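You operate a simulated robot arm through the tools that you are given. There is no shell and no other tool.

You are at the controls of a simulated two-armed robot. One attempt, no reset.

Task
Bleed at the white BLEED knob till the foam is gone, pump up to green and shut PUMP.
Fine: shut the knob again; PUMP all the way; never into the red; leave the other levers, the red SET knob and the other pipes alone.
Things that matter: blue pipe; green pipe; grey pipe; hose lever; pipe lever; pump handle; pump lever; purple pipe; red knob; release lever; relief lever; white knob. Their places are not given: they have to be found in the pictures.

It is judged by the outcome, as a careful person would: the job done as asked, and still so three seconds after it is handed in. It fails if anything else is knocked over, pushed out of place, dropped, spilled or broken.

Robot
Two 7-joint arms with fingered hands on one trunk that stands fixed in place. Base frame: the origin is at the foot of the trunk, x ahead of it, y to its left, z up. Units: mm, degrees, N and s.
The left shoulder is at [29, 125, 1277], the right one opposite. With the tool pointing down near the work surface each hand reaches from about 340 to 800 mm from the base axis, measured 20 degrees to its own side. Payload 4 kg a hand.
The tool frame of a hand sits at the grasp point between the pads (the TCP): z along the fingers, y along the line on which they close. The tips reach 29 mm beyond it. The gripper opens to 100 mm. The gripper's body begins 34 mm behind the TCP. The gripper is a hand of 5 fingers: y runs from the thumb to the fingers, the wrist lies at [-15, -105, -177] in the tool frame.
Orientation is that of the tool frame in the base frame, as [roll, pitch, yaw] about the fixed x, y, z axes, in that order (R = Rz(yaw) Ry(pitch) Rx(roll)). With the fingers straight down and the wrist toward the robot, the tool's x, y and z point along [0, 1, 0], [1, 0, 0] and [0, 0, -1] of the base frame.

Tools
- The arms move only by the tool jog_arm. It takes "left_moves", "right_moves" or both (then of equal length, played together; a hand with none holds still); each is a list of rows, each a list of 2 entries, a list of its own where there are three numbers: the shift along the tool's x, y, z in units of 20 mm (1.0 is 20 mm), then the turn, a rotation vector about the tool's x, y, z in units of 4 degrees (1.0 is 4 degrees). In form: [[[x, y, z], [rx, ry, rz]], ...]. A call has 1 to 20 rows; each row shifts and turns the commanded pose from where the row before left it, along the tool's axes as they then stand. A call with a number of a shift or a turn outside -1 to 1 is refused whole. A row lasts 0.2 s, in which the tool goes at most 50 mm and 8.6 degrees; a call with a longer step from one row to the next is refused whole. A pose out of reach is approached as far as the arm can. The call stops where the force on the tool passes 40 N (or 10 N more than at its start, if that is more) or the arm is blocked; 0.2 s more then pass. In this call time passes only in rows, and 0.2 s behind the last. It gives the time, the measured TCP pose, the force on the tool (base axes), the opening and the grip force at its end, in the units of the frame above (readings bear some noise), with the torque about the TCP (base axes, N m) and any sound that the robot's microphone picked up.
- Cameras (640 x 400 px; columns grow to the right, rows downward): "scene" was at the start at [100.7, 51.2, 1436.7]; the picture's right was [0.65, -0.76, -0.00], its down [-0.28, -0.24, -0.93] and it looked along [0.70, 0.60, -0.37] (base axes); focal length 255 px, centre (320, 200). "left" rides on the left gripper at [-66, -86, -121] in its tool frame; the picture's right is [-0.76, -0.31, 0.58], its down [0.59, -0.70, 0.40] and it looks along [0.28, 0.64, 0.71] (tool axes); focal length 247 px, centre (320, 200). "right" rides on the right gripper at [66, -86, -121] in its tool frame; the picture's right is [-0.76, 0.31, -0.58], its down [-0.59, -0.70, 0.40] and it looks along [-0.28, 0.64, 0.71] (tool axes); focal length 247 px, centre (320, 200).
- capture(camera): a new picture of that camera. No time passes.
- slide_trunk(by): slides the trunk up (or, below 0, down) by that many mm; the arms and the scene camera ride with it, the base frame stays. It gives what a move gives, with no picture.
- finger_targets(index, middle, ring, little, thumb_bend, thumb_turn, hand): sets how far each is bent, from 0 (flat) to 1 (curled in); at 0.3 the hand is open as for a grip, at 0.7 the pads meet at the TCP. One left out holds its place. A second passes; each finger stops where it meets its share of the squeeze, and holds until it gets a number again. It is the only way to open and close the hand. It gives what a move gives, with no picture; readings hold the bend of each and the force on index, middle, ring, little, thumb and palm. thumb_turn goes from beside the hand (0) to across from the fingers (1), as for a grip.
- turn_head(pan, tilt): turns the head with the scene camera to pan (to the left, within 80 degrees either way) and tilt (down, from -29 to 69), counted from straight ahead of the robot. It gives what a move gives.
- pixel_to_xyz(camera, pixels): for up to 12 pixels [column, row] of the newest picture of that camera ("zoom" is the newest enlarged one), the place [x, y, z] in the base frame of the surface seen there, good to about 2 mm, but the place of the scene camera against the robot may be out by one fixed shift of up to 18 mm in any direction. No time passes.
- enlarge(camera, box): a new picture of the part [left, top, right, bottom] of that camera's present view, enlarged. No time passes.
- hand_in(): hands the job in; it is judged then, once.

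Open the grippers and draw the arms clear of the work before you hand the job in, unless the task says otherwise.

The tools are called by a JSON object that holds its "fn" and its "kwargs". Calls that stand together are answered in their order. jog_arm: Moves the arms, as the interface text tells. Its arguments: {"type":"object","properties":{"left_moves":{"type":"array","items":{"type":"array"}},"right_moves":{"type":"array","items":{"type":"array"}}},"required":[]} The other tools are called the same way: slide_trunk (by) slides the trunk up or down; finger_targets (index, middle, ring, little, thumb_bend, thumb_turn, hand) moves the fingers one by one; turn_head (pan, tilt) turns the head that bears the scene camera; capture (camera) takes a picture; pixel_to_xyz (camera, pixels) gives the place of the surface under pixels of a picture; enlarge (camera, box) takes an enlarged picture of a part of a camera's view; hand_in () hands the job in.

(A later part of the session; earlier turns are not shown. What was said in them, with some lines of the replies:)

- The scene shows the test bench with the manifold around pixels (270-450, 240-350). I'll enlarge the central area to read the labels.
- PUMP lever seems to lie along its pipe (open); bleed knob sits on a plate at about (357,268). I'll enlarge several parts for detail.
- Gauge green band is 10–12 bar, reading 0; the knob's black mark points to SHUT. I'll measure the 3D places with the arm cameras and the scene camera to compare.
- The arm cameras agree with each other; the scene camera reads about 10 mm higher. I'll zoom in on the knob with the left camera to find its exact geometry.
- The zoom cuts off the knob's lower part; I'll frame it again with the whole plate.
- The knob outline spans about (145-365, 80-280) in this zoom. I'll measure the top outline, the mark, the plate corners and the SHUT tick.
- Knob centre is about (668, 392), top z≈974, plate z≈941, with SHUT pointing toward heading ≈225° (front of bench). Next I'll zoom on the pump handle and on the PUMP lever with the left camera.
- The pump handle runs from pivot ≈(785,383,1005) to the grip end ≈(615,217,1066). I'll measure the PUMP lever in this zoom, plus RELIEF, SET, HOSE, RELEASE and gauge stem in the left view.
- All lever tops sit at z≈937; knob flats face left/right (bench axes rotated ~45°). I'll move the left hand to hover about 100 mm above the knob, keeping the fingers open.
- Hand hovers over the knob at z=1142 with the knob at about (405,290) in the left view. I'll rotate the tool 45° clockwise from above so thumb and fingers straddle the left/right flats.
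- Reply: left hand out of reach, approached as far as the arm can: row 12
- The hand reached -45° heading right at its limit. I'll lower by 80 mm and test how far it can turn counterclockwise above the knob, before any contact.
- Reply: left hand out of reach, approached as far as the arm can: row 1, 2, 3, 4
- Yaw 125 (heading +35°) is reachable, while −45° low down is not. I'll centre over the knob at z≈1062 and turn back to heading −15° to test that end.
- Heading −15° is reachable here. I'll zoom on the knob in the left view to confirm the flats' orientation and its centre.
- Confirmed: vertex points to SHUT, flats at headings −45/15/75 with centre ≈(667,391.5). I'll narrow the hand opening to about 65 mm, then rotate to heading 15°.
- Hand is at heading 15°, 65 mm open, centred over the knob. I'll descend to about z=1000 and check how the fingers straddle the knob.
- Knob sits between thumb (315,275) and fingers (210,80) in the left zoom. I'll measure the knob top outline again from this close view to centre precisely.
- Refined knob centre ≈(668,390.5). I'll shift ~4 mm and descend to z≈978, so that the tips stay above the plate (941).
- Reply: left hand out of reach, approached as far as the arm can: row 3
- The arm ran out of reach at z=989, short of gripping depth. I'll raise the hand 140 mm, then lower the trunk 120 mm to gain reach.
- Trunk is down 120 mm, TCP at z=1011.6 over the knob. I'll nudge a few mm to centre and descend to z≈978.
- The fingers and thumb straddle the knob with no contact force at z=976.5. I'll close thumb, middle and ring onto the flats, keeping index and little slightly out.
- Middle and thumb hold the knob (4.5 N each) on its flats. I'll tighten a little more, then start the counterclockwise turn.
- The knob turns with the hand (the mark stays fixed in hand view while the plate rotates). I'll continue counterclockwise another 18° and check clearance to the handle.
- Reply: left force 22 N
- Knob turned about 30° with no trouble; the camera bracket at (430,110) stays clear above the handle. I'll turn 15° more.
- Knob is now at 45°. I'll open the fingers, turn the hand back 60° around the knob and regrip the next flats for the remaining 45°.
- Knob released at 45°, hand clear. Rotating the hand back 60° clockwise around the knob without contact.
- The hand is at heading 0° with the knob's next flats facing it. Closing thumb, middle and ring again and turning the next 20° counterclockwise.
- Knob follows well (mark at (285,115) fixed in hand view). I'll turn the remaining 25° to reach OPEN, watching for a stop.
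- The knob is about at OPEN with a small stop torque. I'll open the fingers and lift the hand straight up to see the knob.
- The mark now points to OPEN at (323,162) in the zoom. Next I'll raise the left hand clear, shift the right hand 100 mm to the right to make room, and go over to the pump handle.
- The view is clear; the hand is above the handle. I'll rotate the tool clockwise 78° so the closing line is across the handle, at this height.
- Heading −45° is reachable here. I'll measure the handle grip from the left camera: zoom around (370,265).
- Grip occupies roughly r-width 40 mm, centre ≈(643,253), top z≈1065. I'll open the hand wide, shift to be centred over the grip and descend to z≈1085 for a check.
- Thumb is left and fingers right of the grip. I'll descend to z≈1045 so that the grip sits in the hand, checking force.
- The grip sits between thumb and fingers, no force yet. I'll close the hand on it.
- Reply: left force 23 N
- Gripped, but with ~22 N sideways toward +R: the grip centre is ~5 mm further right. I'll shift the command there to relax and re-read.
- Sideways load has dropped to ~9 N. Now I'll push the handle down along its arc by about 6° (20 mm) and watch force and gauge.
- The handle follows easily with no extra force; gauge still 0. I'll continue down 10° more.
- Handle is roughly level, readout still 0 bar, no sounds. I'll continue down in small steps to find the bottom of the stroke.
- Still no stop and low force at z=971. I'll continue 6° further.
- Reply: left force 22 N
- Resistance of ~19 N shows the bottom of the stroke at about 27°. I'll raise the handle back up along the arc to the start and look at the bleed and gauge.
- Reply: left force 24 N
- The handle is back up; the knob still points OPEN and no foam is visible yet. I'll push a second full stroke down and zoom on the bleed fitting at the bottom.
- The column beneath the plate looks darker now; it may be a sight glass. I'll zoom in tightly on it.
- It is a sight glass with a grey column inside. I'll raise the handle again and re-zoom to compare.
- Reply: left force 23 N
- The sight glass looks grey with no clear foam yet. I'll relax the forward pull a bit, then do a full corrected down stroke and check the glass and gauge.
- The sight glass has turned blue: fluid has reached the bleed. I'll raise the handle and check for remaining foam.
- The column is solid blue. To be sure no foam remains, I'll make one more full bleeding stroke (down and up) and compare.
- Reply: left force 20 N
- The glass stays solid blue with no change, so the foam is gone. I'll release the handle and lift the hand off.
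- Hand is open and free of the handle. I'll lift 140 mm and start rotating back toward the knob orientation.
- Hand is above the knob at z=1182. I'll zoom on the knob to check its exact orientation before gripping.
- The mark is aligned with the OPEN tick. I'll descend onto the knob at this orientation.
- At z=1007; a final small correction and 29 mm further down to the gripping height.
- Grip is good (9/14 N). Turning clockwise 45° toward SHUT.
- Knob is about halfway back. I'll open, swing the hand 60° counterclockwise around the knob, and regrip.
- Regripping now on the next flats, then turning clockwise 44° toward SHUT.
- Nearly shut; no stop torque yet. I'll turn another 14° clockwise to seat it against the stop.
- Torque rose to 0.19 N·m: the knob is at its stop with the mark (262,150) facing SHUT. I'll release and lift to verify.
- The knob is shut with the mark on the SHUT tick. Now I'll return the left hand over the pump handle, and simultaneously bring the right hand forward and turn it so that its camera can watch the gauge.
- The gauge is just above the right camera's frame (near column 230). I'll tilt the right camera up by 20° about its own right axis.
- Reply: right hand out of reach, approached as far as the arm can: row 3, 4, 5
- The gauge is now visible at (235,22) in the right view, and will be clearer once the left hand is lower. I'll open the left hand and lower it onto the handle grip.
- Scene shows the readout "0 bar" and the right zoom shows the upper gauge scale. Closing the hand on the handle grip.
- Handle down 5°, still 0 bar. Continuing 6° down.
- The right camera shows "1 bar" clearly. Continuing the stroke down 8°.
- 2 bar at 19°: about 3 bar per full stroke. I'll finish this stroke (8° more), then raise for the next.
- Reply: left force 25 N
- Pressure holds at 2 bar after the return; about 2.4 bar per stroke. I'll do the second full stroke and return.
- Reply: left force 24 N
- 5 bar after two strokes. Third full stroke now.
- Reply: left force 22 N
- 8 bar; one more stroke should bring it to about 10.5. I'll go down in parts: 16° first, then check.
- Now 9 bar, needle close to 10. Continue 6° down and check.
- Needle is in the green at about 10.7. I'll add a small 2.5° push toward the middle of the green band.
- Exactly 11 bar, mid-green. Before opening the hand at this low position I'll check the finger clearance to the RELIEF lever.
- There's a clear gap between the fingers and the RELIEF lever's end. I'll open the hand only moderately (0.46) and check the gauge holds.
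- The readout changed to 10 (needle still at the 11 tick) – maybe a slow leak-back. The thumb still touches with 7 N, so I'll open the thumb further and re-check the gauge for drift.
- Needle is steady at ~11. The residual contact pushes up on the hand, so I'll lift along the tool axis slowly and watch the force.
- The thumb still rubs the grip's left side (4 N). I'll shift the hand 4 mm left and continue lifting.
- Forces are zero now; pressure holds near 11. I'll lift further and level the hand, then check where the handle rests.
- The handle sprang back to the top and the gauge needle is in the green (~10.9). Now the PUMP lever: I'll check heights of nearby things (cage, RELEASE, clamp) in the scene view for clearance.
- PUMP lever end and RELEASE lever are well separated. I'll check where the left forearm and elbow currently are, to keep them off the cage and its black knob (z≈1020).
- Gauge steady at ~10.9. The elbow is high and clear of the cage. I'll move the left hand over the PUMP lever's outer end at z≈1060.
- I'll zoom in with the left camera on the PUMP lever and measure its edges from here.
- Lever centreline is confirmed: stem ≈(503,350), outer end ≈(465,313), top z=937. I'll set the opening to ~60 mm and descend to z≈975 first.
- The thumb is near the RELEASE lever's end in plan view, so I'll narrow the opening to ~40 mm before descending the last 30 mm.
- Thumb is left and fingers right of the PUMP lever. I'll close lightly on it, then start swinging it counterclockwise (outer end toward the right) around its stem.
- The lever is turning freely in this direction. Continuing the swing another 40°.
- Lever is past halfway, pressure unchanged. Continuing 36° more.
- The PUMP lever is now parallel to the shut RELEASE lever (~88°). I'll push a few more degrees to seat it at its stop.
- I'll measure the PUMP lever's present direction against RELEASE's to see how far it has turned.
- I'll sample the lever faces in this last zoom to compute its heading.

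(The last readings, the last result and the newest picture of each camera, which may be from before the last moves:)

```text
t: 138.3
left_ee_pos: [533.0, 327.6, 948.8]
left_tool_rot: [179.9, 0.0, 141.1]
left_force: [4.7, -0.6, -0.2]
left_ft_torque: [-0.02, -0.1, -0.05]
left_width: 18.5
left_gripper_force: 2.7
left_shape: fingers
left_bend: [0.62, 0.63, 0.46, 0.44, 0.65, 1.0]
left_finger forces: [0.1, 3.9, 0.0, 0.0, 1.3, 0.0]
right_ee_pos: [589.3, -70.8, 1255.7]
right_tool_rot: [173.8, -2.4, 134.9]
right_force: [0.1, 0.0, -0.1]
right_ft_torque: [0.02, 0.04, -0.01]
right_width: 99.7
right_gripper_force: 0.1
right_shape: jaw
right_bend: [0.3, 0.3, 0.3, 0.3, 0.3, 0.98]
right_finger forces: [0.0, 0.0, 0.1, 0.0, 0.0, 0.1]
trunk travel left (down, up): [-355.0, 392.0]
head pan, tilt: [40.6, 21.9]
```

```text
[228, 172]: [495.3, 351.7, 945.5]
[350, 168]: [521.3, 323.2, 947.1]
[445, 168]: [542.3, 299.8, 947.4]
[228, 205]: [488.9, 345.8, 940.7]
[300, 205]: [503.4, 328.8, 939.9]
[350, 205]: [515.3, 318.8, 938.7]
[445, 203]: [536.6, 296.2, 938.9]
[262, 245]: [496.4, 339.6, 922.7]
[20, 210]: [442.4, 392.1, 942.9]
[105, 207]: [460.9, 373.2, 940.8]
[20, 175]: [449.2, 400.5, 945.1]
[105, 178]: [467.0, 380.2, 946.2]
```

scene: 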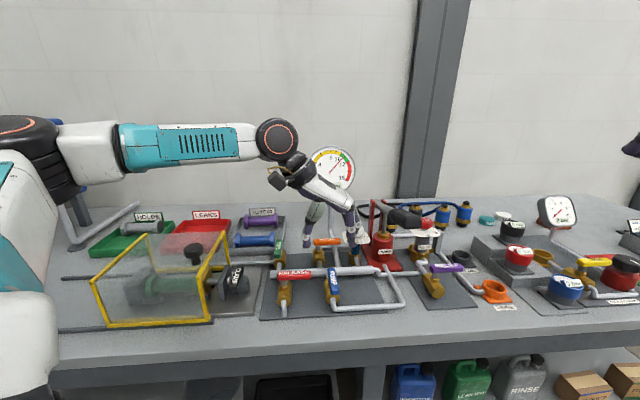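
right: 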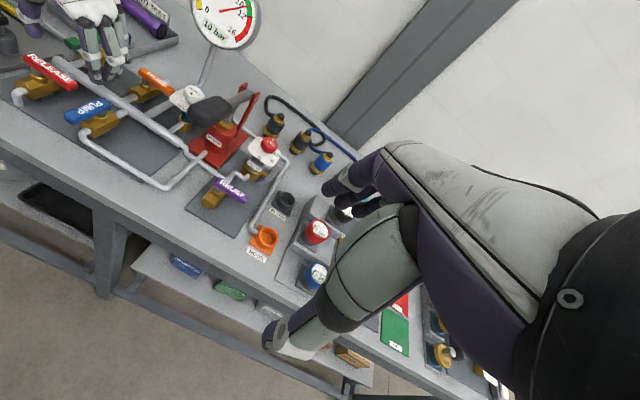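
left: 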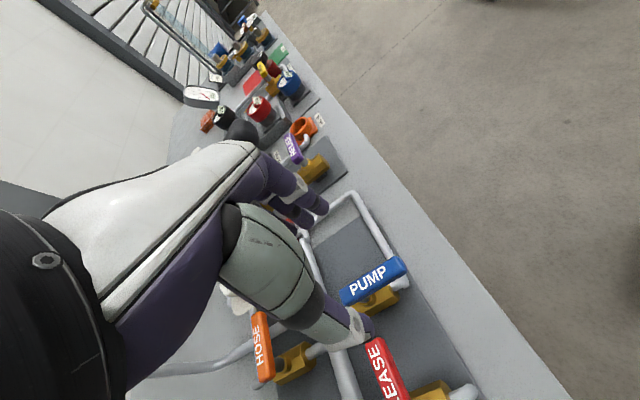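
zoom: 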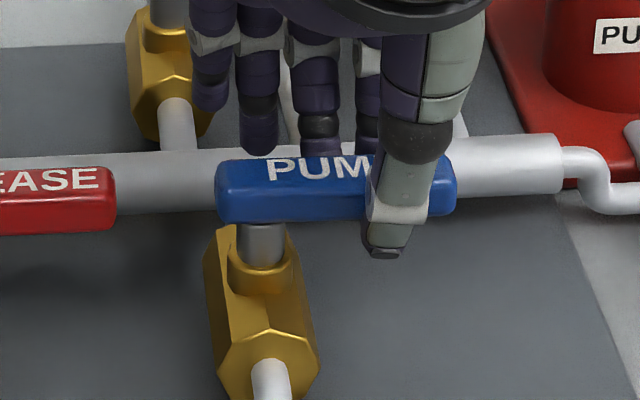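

PUMP is parallel to RELEASE within ~1–2°. I'll press a bit further to feel for the end stop.

{"fn": "jog_arm", "kwargs": {"left_moves": [[[0.0, 0.1, 0], [0, 0, -0.3]], [[0.0, 0.1, 0], [0, 0, -0.3]], [[0.0, 0.1, 0], [0, 0, 0]]]}}

{"fn": "enlarge", "kwargs": {"camera": "scene", "box": [295, 255, 385, 295]}}

{"fn": "pixel_to_xyz", "kwargs": {"camera": "zoom", "pixels": [[228, 172], [350, 168], [445, 168], [228, 205], [300, 205], [350, 205], [445, 203], [20, 210], [105, 207], [20, 175], [105, 178]]}}

```text
t: 139.1
left_ee_pos: [537.2, 329.9, 948.7]
left_tool_rot: [180.0, 0.0, 143.4]
left_force: [-2.5, -3.5, 2.6]
left_ft_torque: [-0.15, 0.08, -0.03]
left_width: 22.4
left_gripper_force: 3.0
left_shape: fingers
left_bend: [0.62, 0.65, 0.46, 0.44, 0.63, 1.0]
left_finger forces: [0.1, 0.5, 0.0, 0.1, 4.9, 0.0]
right_ee_pos: [586.9, -72.7, 1257.1]
right_tool_rot: [173.8, -2.4, 134.8]
right_force: [0.0, 0.0, -0.4]
right_ft_torque: [0.0, 0.0, 0.02]
right_width: 99.8
right_gripper_force: 0.1
right_shape: jaw
right_bend: [0.3, 0.3, 0.3, 0.3, 0.3, 0.98]
right_finger forces: [0.0, 0.0, 0.0, 0.0, 0.0, 0.1]
trunk travel left (down, up): [-355.0, 392.0]
head pan, tilt: [40.6, 21.9]
```

```text
7.11 times, centred on (340, 275) of scene
```

zoom: 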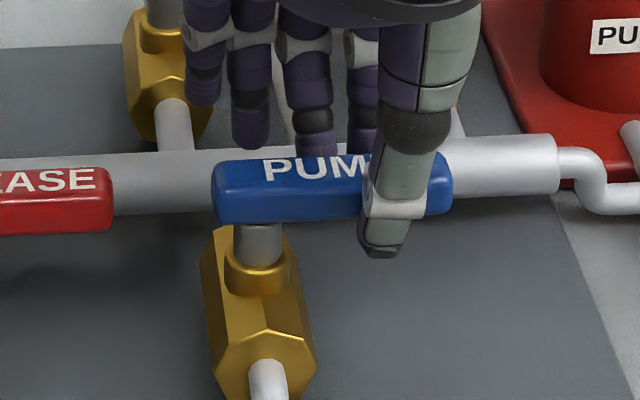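

```text
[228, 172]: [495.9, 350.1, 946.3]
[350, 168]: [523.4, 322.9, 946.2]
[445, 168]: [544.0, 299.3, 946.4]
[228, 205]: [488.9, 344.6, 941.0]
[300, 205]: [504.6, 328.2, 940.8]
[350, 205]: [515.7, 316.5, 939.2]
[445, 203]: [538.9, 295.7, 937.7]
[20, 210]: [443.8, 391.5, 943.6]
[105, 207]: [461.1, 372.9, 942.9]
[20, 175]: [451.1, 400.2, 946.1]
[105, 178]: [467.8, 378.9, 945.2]
```

Thumb force rises (4.9 N) while the lever barely moves, suggesting the stop. One more firm but small push to be sure.

{"fn": "jog_arm", "kwargs": {"left_moves": [[[0.0, 0.15, 0], [0, 0, 0]], [[0.0, 0.15, 0], [0, 0, 0]]]}}

{"fn": "enlarge", "kwargs": {"camera": "scene", "box": [295, 255, 385, 295]}}

{"fn": "pixel_to_xyz", "kwargs": {"camera": "zoom", "pixels": [[228, 172], [350, 168], [445, 168], [228, 205], [300, 205], [350, 205], [445, 203], [20, 210], [105, 207], [20, 175], [105, 178]]}}

```text
t: 139.7
left_ee_pos: [540.0, 336.3, 948.2]
left_tool_rot: [179.9, 0.1, 143.4]
left_force: [-4.0, -7.9, 5.2]
left_ft_torque: [-0.27, 0.16, 0.03]
left_width: 27.5
left_gripper_force: 4.3
left_shape: fingers
left_bend: [0.62, 0.66, 0.46, 0.44, 0.61, 1.0]
left_finger forces: [0.1, 0.1, 0.1, 0.0, 8.5, 0.0]
right_ee_pos: [588.0, -73.4, 1257.2]
right_tool_rot: [173.6, -2.2, 134.7]
right_force: [-0.4, -0.2, 0.2]
right_ft_torque: [0.0, 0.01, 0.01]
right_width: 99.8
right_gripper_force: 0.0
right_shape: jaw
right_bend: [0.3, 0.3, 0.3, 0.3, 0.3, 0.98]
right_finger forces: [0.0, 0.0, 0.0, 0.0, 0.1, 0.0]
trunk travel left (down, up): [-355.0, 392.0]
head pan, tilt: [40.6, 21.9]
```

```text
7.11 times, centred on (340, 275) of scene
```

zoom: 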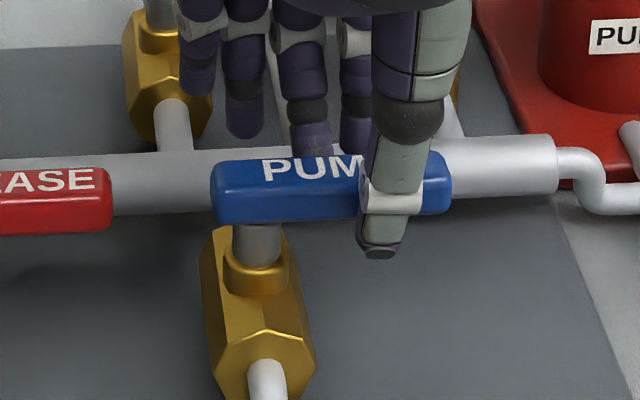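

```text
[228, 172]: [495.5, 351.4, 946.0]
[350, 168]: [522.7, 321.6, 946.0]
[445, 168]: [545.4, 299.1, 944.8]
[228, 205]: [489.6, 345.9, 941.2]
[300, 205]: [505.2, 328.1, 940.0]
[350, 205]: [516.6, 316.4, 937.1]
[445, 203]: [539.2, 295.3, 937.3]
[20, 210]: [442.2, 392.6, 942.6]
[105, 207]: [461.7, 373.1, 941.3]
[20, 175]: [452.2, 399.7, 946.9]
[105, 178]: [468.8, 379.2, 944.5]
```

The lever no longer moves though the thumb pushes 8.5 N: it is fully at its stop. I'll back the hand off slightly and open the fingers.

{"fn": "jog_arm", "kwargs": {"left_moves": [[[0.0, -0.25, 0], [0, 0, 0]], [[0.0, -0.1, 0], [0, 0, 0]]]}}

{"fn": "finger_targets", "kwargs": {"hand": "left", "index": 0.46, "middle": 0.46, "ring": 0.42, "little": 0.42, "thumb_bend": 0.46}}

{"fn": "jog_arm", "kwargs": {"left_moves": [[[0, 0, -0.5], [0, 0, 0]], [[0, 0, -0.8], [0, 0, 0]], [[0, 0, -1], [0, 0, 0]], [[0, 0, -1], [0, 0, 0]], [[0, 0, -1], [0, 0, 0]], [[0, 0, -1], [0, 0, 0]], [[0, 0, -1], [0, 0, 0]], [[0, 0, -1], [0, 0, 0]], [[0, 0, -1], [0, 0, 0]], [[0, 0, -1], [0, 0, 0]]]}}

{"fn": "capture", "kwargs": {"camera": "scene"}}

{"fn": "enlarge", "kwargs": {"camera": "scene", "box": [260, 140, 400, 320]}}

{"fn": "capture", "kwargs": {"camera": "right"}}

```text
t: 140.3
left_ee_pos: [536.9, 330.9, 948.3]
left_tool_rot: [-180.0, 0.1, 143.5]
left_force: [-1.4, -1.5, 0.8]
left_ft_torque: [-0.05, 0.05, 0.01]
left_width: 22.4
left_gripper_force: 2.6
left_shape: fingers
left_bend: [0.62, 0.65, 0.46, 0.44, 0.63, 1.0]
left_finger forces: [0.0, 1.2, 0.1, 0.0, 3.4, 0.1]
right_ee_pos: [587.7, -71.6, 1255.9]
right_tool_rot: [173.8, -2.3, 134.7]
right_force: [-0.5, 0.5, -0.5]
right_ft_torque: [0.01, 0.01, -0.02]
right_width: 99.9
right_gripper_force: 0.0
right_shape: jaw
right_bend: [0.3, 0.3, 0.3, 0.3, 0.3, 0.98]
right_finger forces: [0.0, 0.1, 0.1, 0.1, 0.1, 0.0]
trunk travel left (down, up): [-355.0, 392.0]
head pan, tilt: [40.6, 21.9]
```

```text
t: 141.3
left_ee_pos: [536.8, 331.2, 945.9]
left_tool_rot: [180.0, 0.1, 143.4]
left_force: [0.2, -0.5, -0.1]
left_ft_torque: [-0.02, 0.01, -0.02]
left_width: 59.6
left_gripper_force: 0.1
left_shape: fingers
left_bend: [0.46, 0.46, 0.42, 0.42, 0.46, 1.0]
left_finger forces: [0.0, 0.0, 0.1, 0.0, 0.0, 0.1]
right_ee_pos: [588.0, -72.1, 1255.3]
right_tool_rot: [173.8, -2.4, 134.7]
right_force: [0.1, -0.4, 0.7]
right_ft_torque: [0.01, -0.04, 0.04]
right_width: 99.9
right_gripper_force: 0.0
right_shape: jaw
right_bend: [0.3, 0.3, 0.3, 0.3, 0.3, 0.98]
right_finger forces: [0.0, 0.1, 0.0, 0.0, 0.0, 0.0]
trunk travel left (down, up): [-355.0, 392.0]
head pan, tilt: [40.6, 21.9]
```

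```text
t: 143.5
left_ee_pos: [537.3, 332.3, 1136.2]
left_tool_rot: [-180.0, 0.0, 143.4]
left_force: [0.3, 0.0, 0.2]
left_ft_torque: [0.02, -0.01, 0.03]
left_width: 59.4
left_gripper_force: 0.1
left_shape: fingers
left_bend: [0.46, 0.46, 0.42, 0.42, 0.46, 1.0]
left_finger forces: [0.0, 0.0, 0.0, 0.0, 0.1, 0.0]
right_ee_pos: [587.0, -71.8, 1256.5]
right_tool_rot: [173.8, -2.3, 134.8]
right_force: [0.5, 0.5, 0.4]
right_ft_torque: [-0.01, 0.03, 0.01]
right_width: 99.8
right_gripper_force: 0.0
right_shape: jaw
right_bend: [0.3, 0.3, 0.3, 0.3, 0.3, 0.98]
right_finger forces: [0.0, 0.0, 0.0, 0.1, 0.0, 0.0]
trunk travel left (down, up): [-355.0, 392.0]
head pan, tilt: [40.6, 21.9]
```

```text
taken
```

scene: 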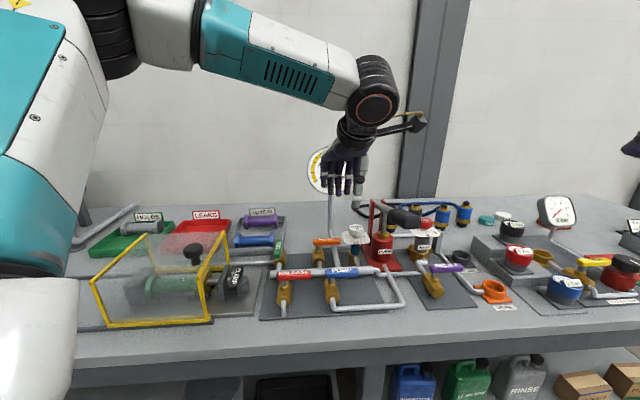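

```text
2.22 times, centred on (330, 230) of scene
```

zoom: 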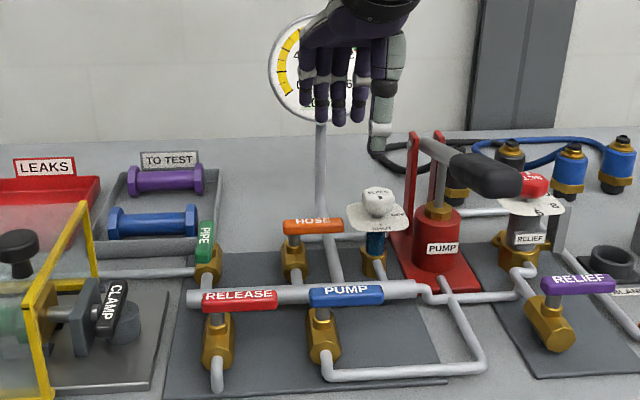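

```text
taken
```

right: 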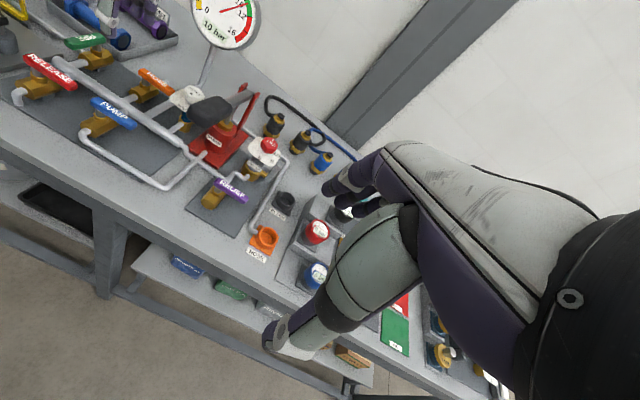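

PUMP now lies parallel to RELEASE (shut) and the gauge is in green in the right view. I'll draw both arms back and up, clear of the work.

{"fn": "jog_arm", "kwargs": {"left_moves": [[[0, 0, -1], [0, 0, 0]], [[0, 0, -1], [0, 0, 0]], [[0, -0.7, -0.5], [0, 0, 0.5]], [[0, -0.7, -0.5], [0, 0, 0.5]], [[0, -0.7, 0], [0, 0, 0.5]], [[0, -0.7, 0], [0, 0, 0.5]], [[0, -0.7, 0], [0, 0, 0.5]], [[0, -0.7, 0], [0, 0, 0.5]], [[0, -0.7, 0], [0, 0, 0.5]], [[0, -0.7, 0], [0, 0, 0.5]]], "right_moves": [[[0, 0, 0], [0, 0, 0]], [[0, -0.7, 0], [0, 0, 0]], [[0, -0.7, 0], [0, 0, 0]], [[0, -0.7, 0], [0, 0, 0]], [[0, -0.7, 0], [0, 0, 0]], [[0, -0.7, 0], [0, 0, 0]], [[0, -0.7, 0], [0, 0, 0]], [[0, -0.7, 0], [0, 0, 0]], [[0, 0, 0], [0, 0, 0]], [[0, 0, 0], [0, 0, 0]]]}}

{"fn": "finger_targets", "kwargs": {"hand": "left", "index": 0.3, "middle": 0.3, "ring": 0.3, "little": 0.3, "thumb_bend": 0.3}}

{"fn": "capture", "kwargs": {"camera": "scene"}}

{"fn": "capture", "kwargs": {"camera": "left"}}

```text
t: 145.7
left_ee_pos: [459.8, 249.5, 1192.3]
left_tool_rot: [-179.8, 0.0, 127.4]
left_force: [0.2, -0.3, -0.3]
left_ft_torque: [0.0, 0.0, -0.01]
left_width: 59.3
left_gripper_force: 0.0
left_shape: fingers
left_bend: [0.46, 0.46, 0.42, 0.42, 0.46, 1.0]
left_finger forces: [0.0, 0.1, 0.0, 0.1, 0.0, 0.0]
right_ee_pos: [517.7, -140.1, 1247.4]
right_tool_rot: [173.8, -2.3, 134.7]
right_force: [-0.4, 0.1, -0.2]
right_ft_torque: [-0.01, 0.0, 0.0]
right_width: 100.0
right_gripper_force: 0.0
right_shape: jaw
right_bend: [0.3, 0.3, 0.3, 0.3, 0.3, 0.98]
right_finger forces: [0.0, 0.1, 0.0, 0.0, 0.0, 0.1]
trunk travel left (down, up): [-355.0, 392.0]
head pan, tilt: [40.6, 21.9]
```

```text
t: 146.7
left_ee_pos: [460.5, 250.9, 1192.5]
left_tool_rot: [180.0, -0.1, 127.4]
left_force: [0.3, 0.7, -0.5]
left_ft_torque: [-0.03, 0.01, -0.03]
left_width: 98.4
left_gripper_force: 0.2
left_shape: fingers
left_bend: [0.3, 0.3, 0.3, 0.3, 0.3, 0.98]
left_finger forces: [0.0, 0.0, 0.0, 0.0, 0.0, 0.0]
right_ee_pos: [518.8, -140.8, 1246.8]
right_tool_rot: [173.8, -2.3, 134.8]
right_force: [0.1, 0.4, 0.1]
right_ft_torque: [0.04, 0.0, -0.02]
right_width: 99.7
right_gripper_force: 0.0
right_shape: jaw
right_bend: [0.3, 0.3, 0.3, 0.3, 0.3, 0.98]
right_finger forces: [0.0, 0.0, 0.0, 0.0, 0.1, 0.1]
trunk travel left (down, up): [-355.0, 392.0]
head pan, tilt: [40.6, 21.9]
```

```text
taken
```

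scene: 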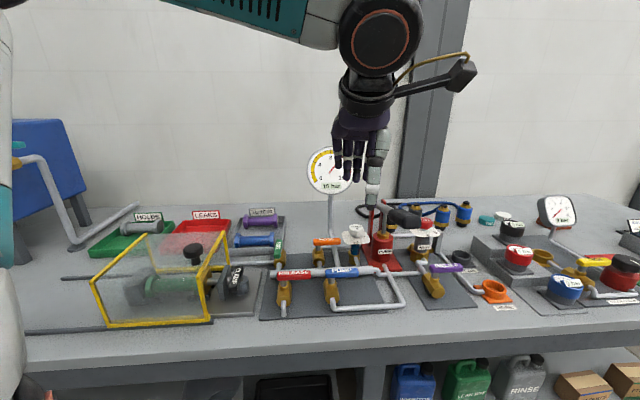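

```text
taken
```

left: 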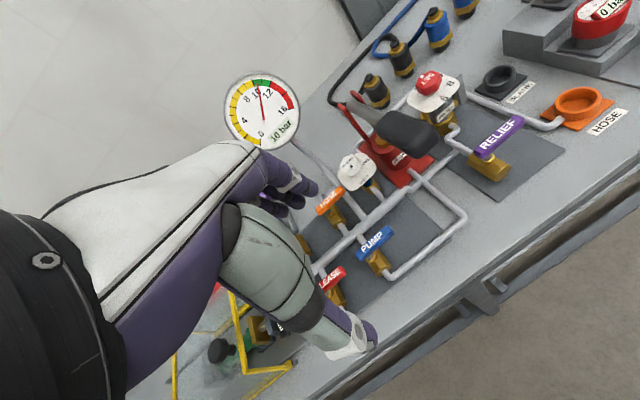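

Arms are withdrawn. I'll zoom on the gauge, levers and knob for the final verification.

{"fn": "enlarge", "kwargs": {"camera": "left", "box": [215, 65, 305, 155]}}

{"fn": "enlarge", "kwargs": {"camera": "left", "box": [290, 130, 420, 310]}}

{"fn": "enlarge", "kwargs": {"camera": "scene", "box": [260, 210, 460, 320]}}

```text
4.44 times, centred on (260, 110) of left
```

zoom: 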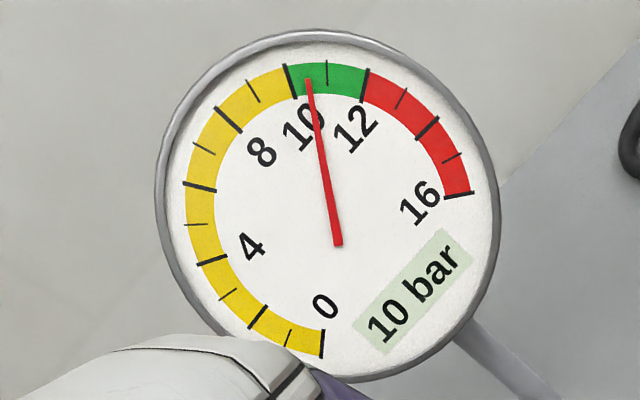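

```text
2.22 times, centred on (355, 220) of left
```

zoom: 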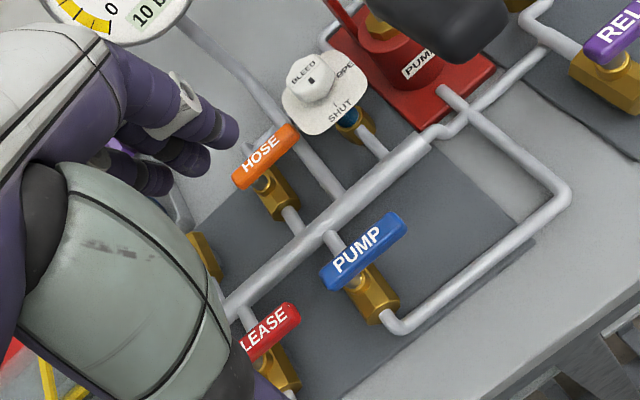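

```text
3.20 times, centred on (360, 265) of scene
```

zoom: 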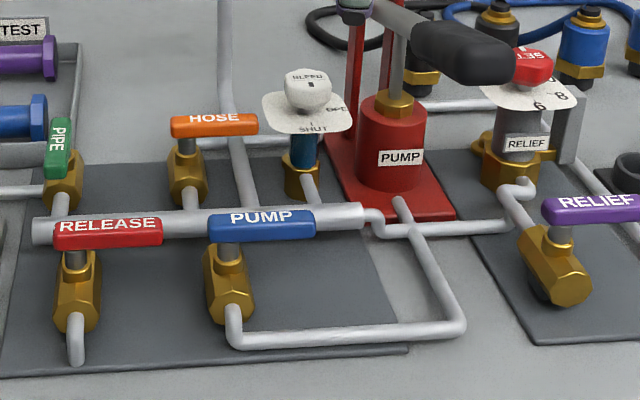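

The left view shows the needle in the green near 10.5 (oblique view). I'll read the gauge from the right camera too before handing in.

{"fn": "capture", "kwargs": {"camera": "right"}}

{"fn": "enlarge", "kwargs": {"camera": "scene", "box": [300, 140, 360, 200]}}

```text
taken
```

right: 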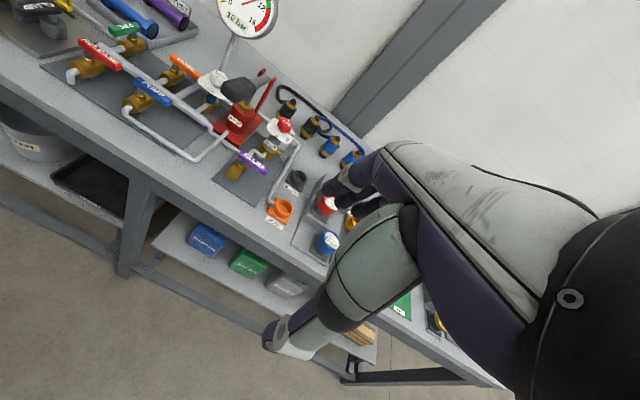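

```text
6.67 times, centred on (330, 170) of scene
```

zoom: 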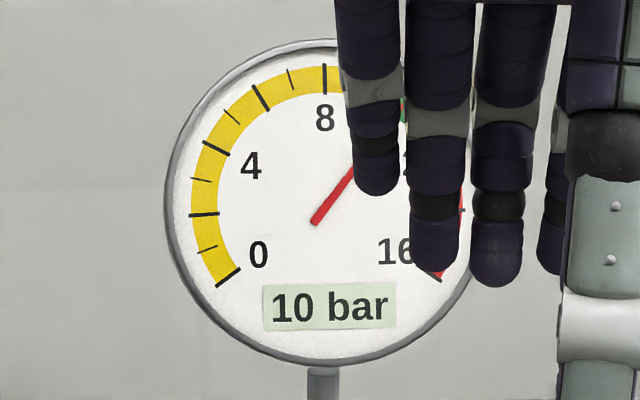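

All goals check out: glass solid blue, BLEED mark on SHUT, PUMP fully across its pipe, and the needle in the green at about 10.45. It was 11 when I stopped pumping, so it is falling slowly at about 0.02 bar/s and will still be in the green three seconds from now. Hands are open and clear, so I'm handing in now.

{"fn": "hand_in", "kwargs": {}}

```text
The job is handed in.
```

The job is handed in: the foam is bled out, the system is pumped into the green, and PUMP is shut. One thing to know is that the pressure was falling slowly at the end.

- **Bleed:** I opened the white BLEED knob and pumped until the sight glass turned from grey to solid blue. One more full stroke changed nothing. I then shut the knob to its stop, and its mark sits on SHUT.
- **Pressure:** I pumped up to 11 bar. The green band is 10–12, and the needle never went into the red. It then drifted down to about 10.45 bar by hand-in, roughly 0.02 bar per second. At that rate it would be about 10.4 three seconds later, still in the green.
- **Possible leak:** I don't know the cause of the drift. It seemed to go on at much the same rate after PUMP was shut. The PIPE valve to the green pipe in the clamp was open the whole time, so that pipe may be leaking.
- **PUMP lever:** It is turned all the way to its stop, across its pipe and parallel to the shut RELEASE lever.
- **Everything else:** I left the other levers, the red SET knob and the other pipes alone. The pump handle sprang back to the top by itself, and both hands are open and drawn back from the bench.
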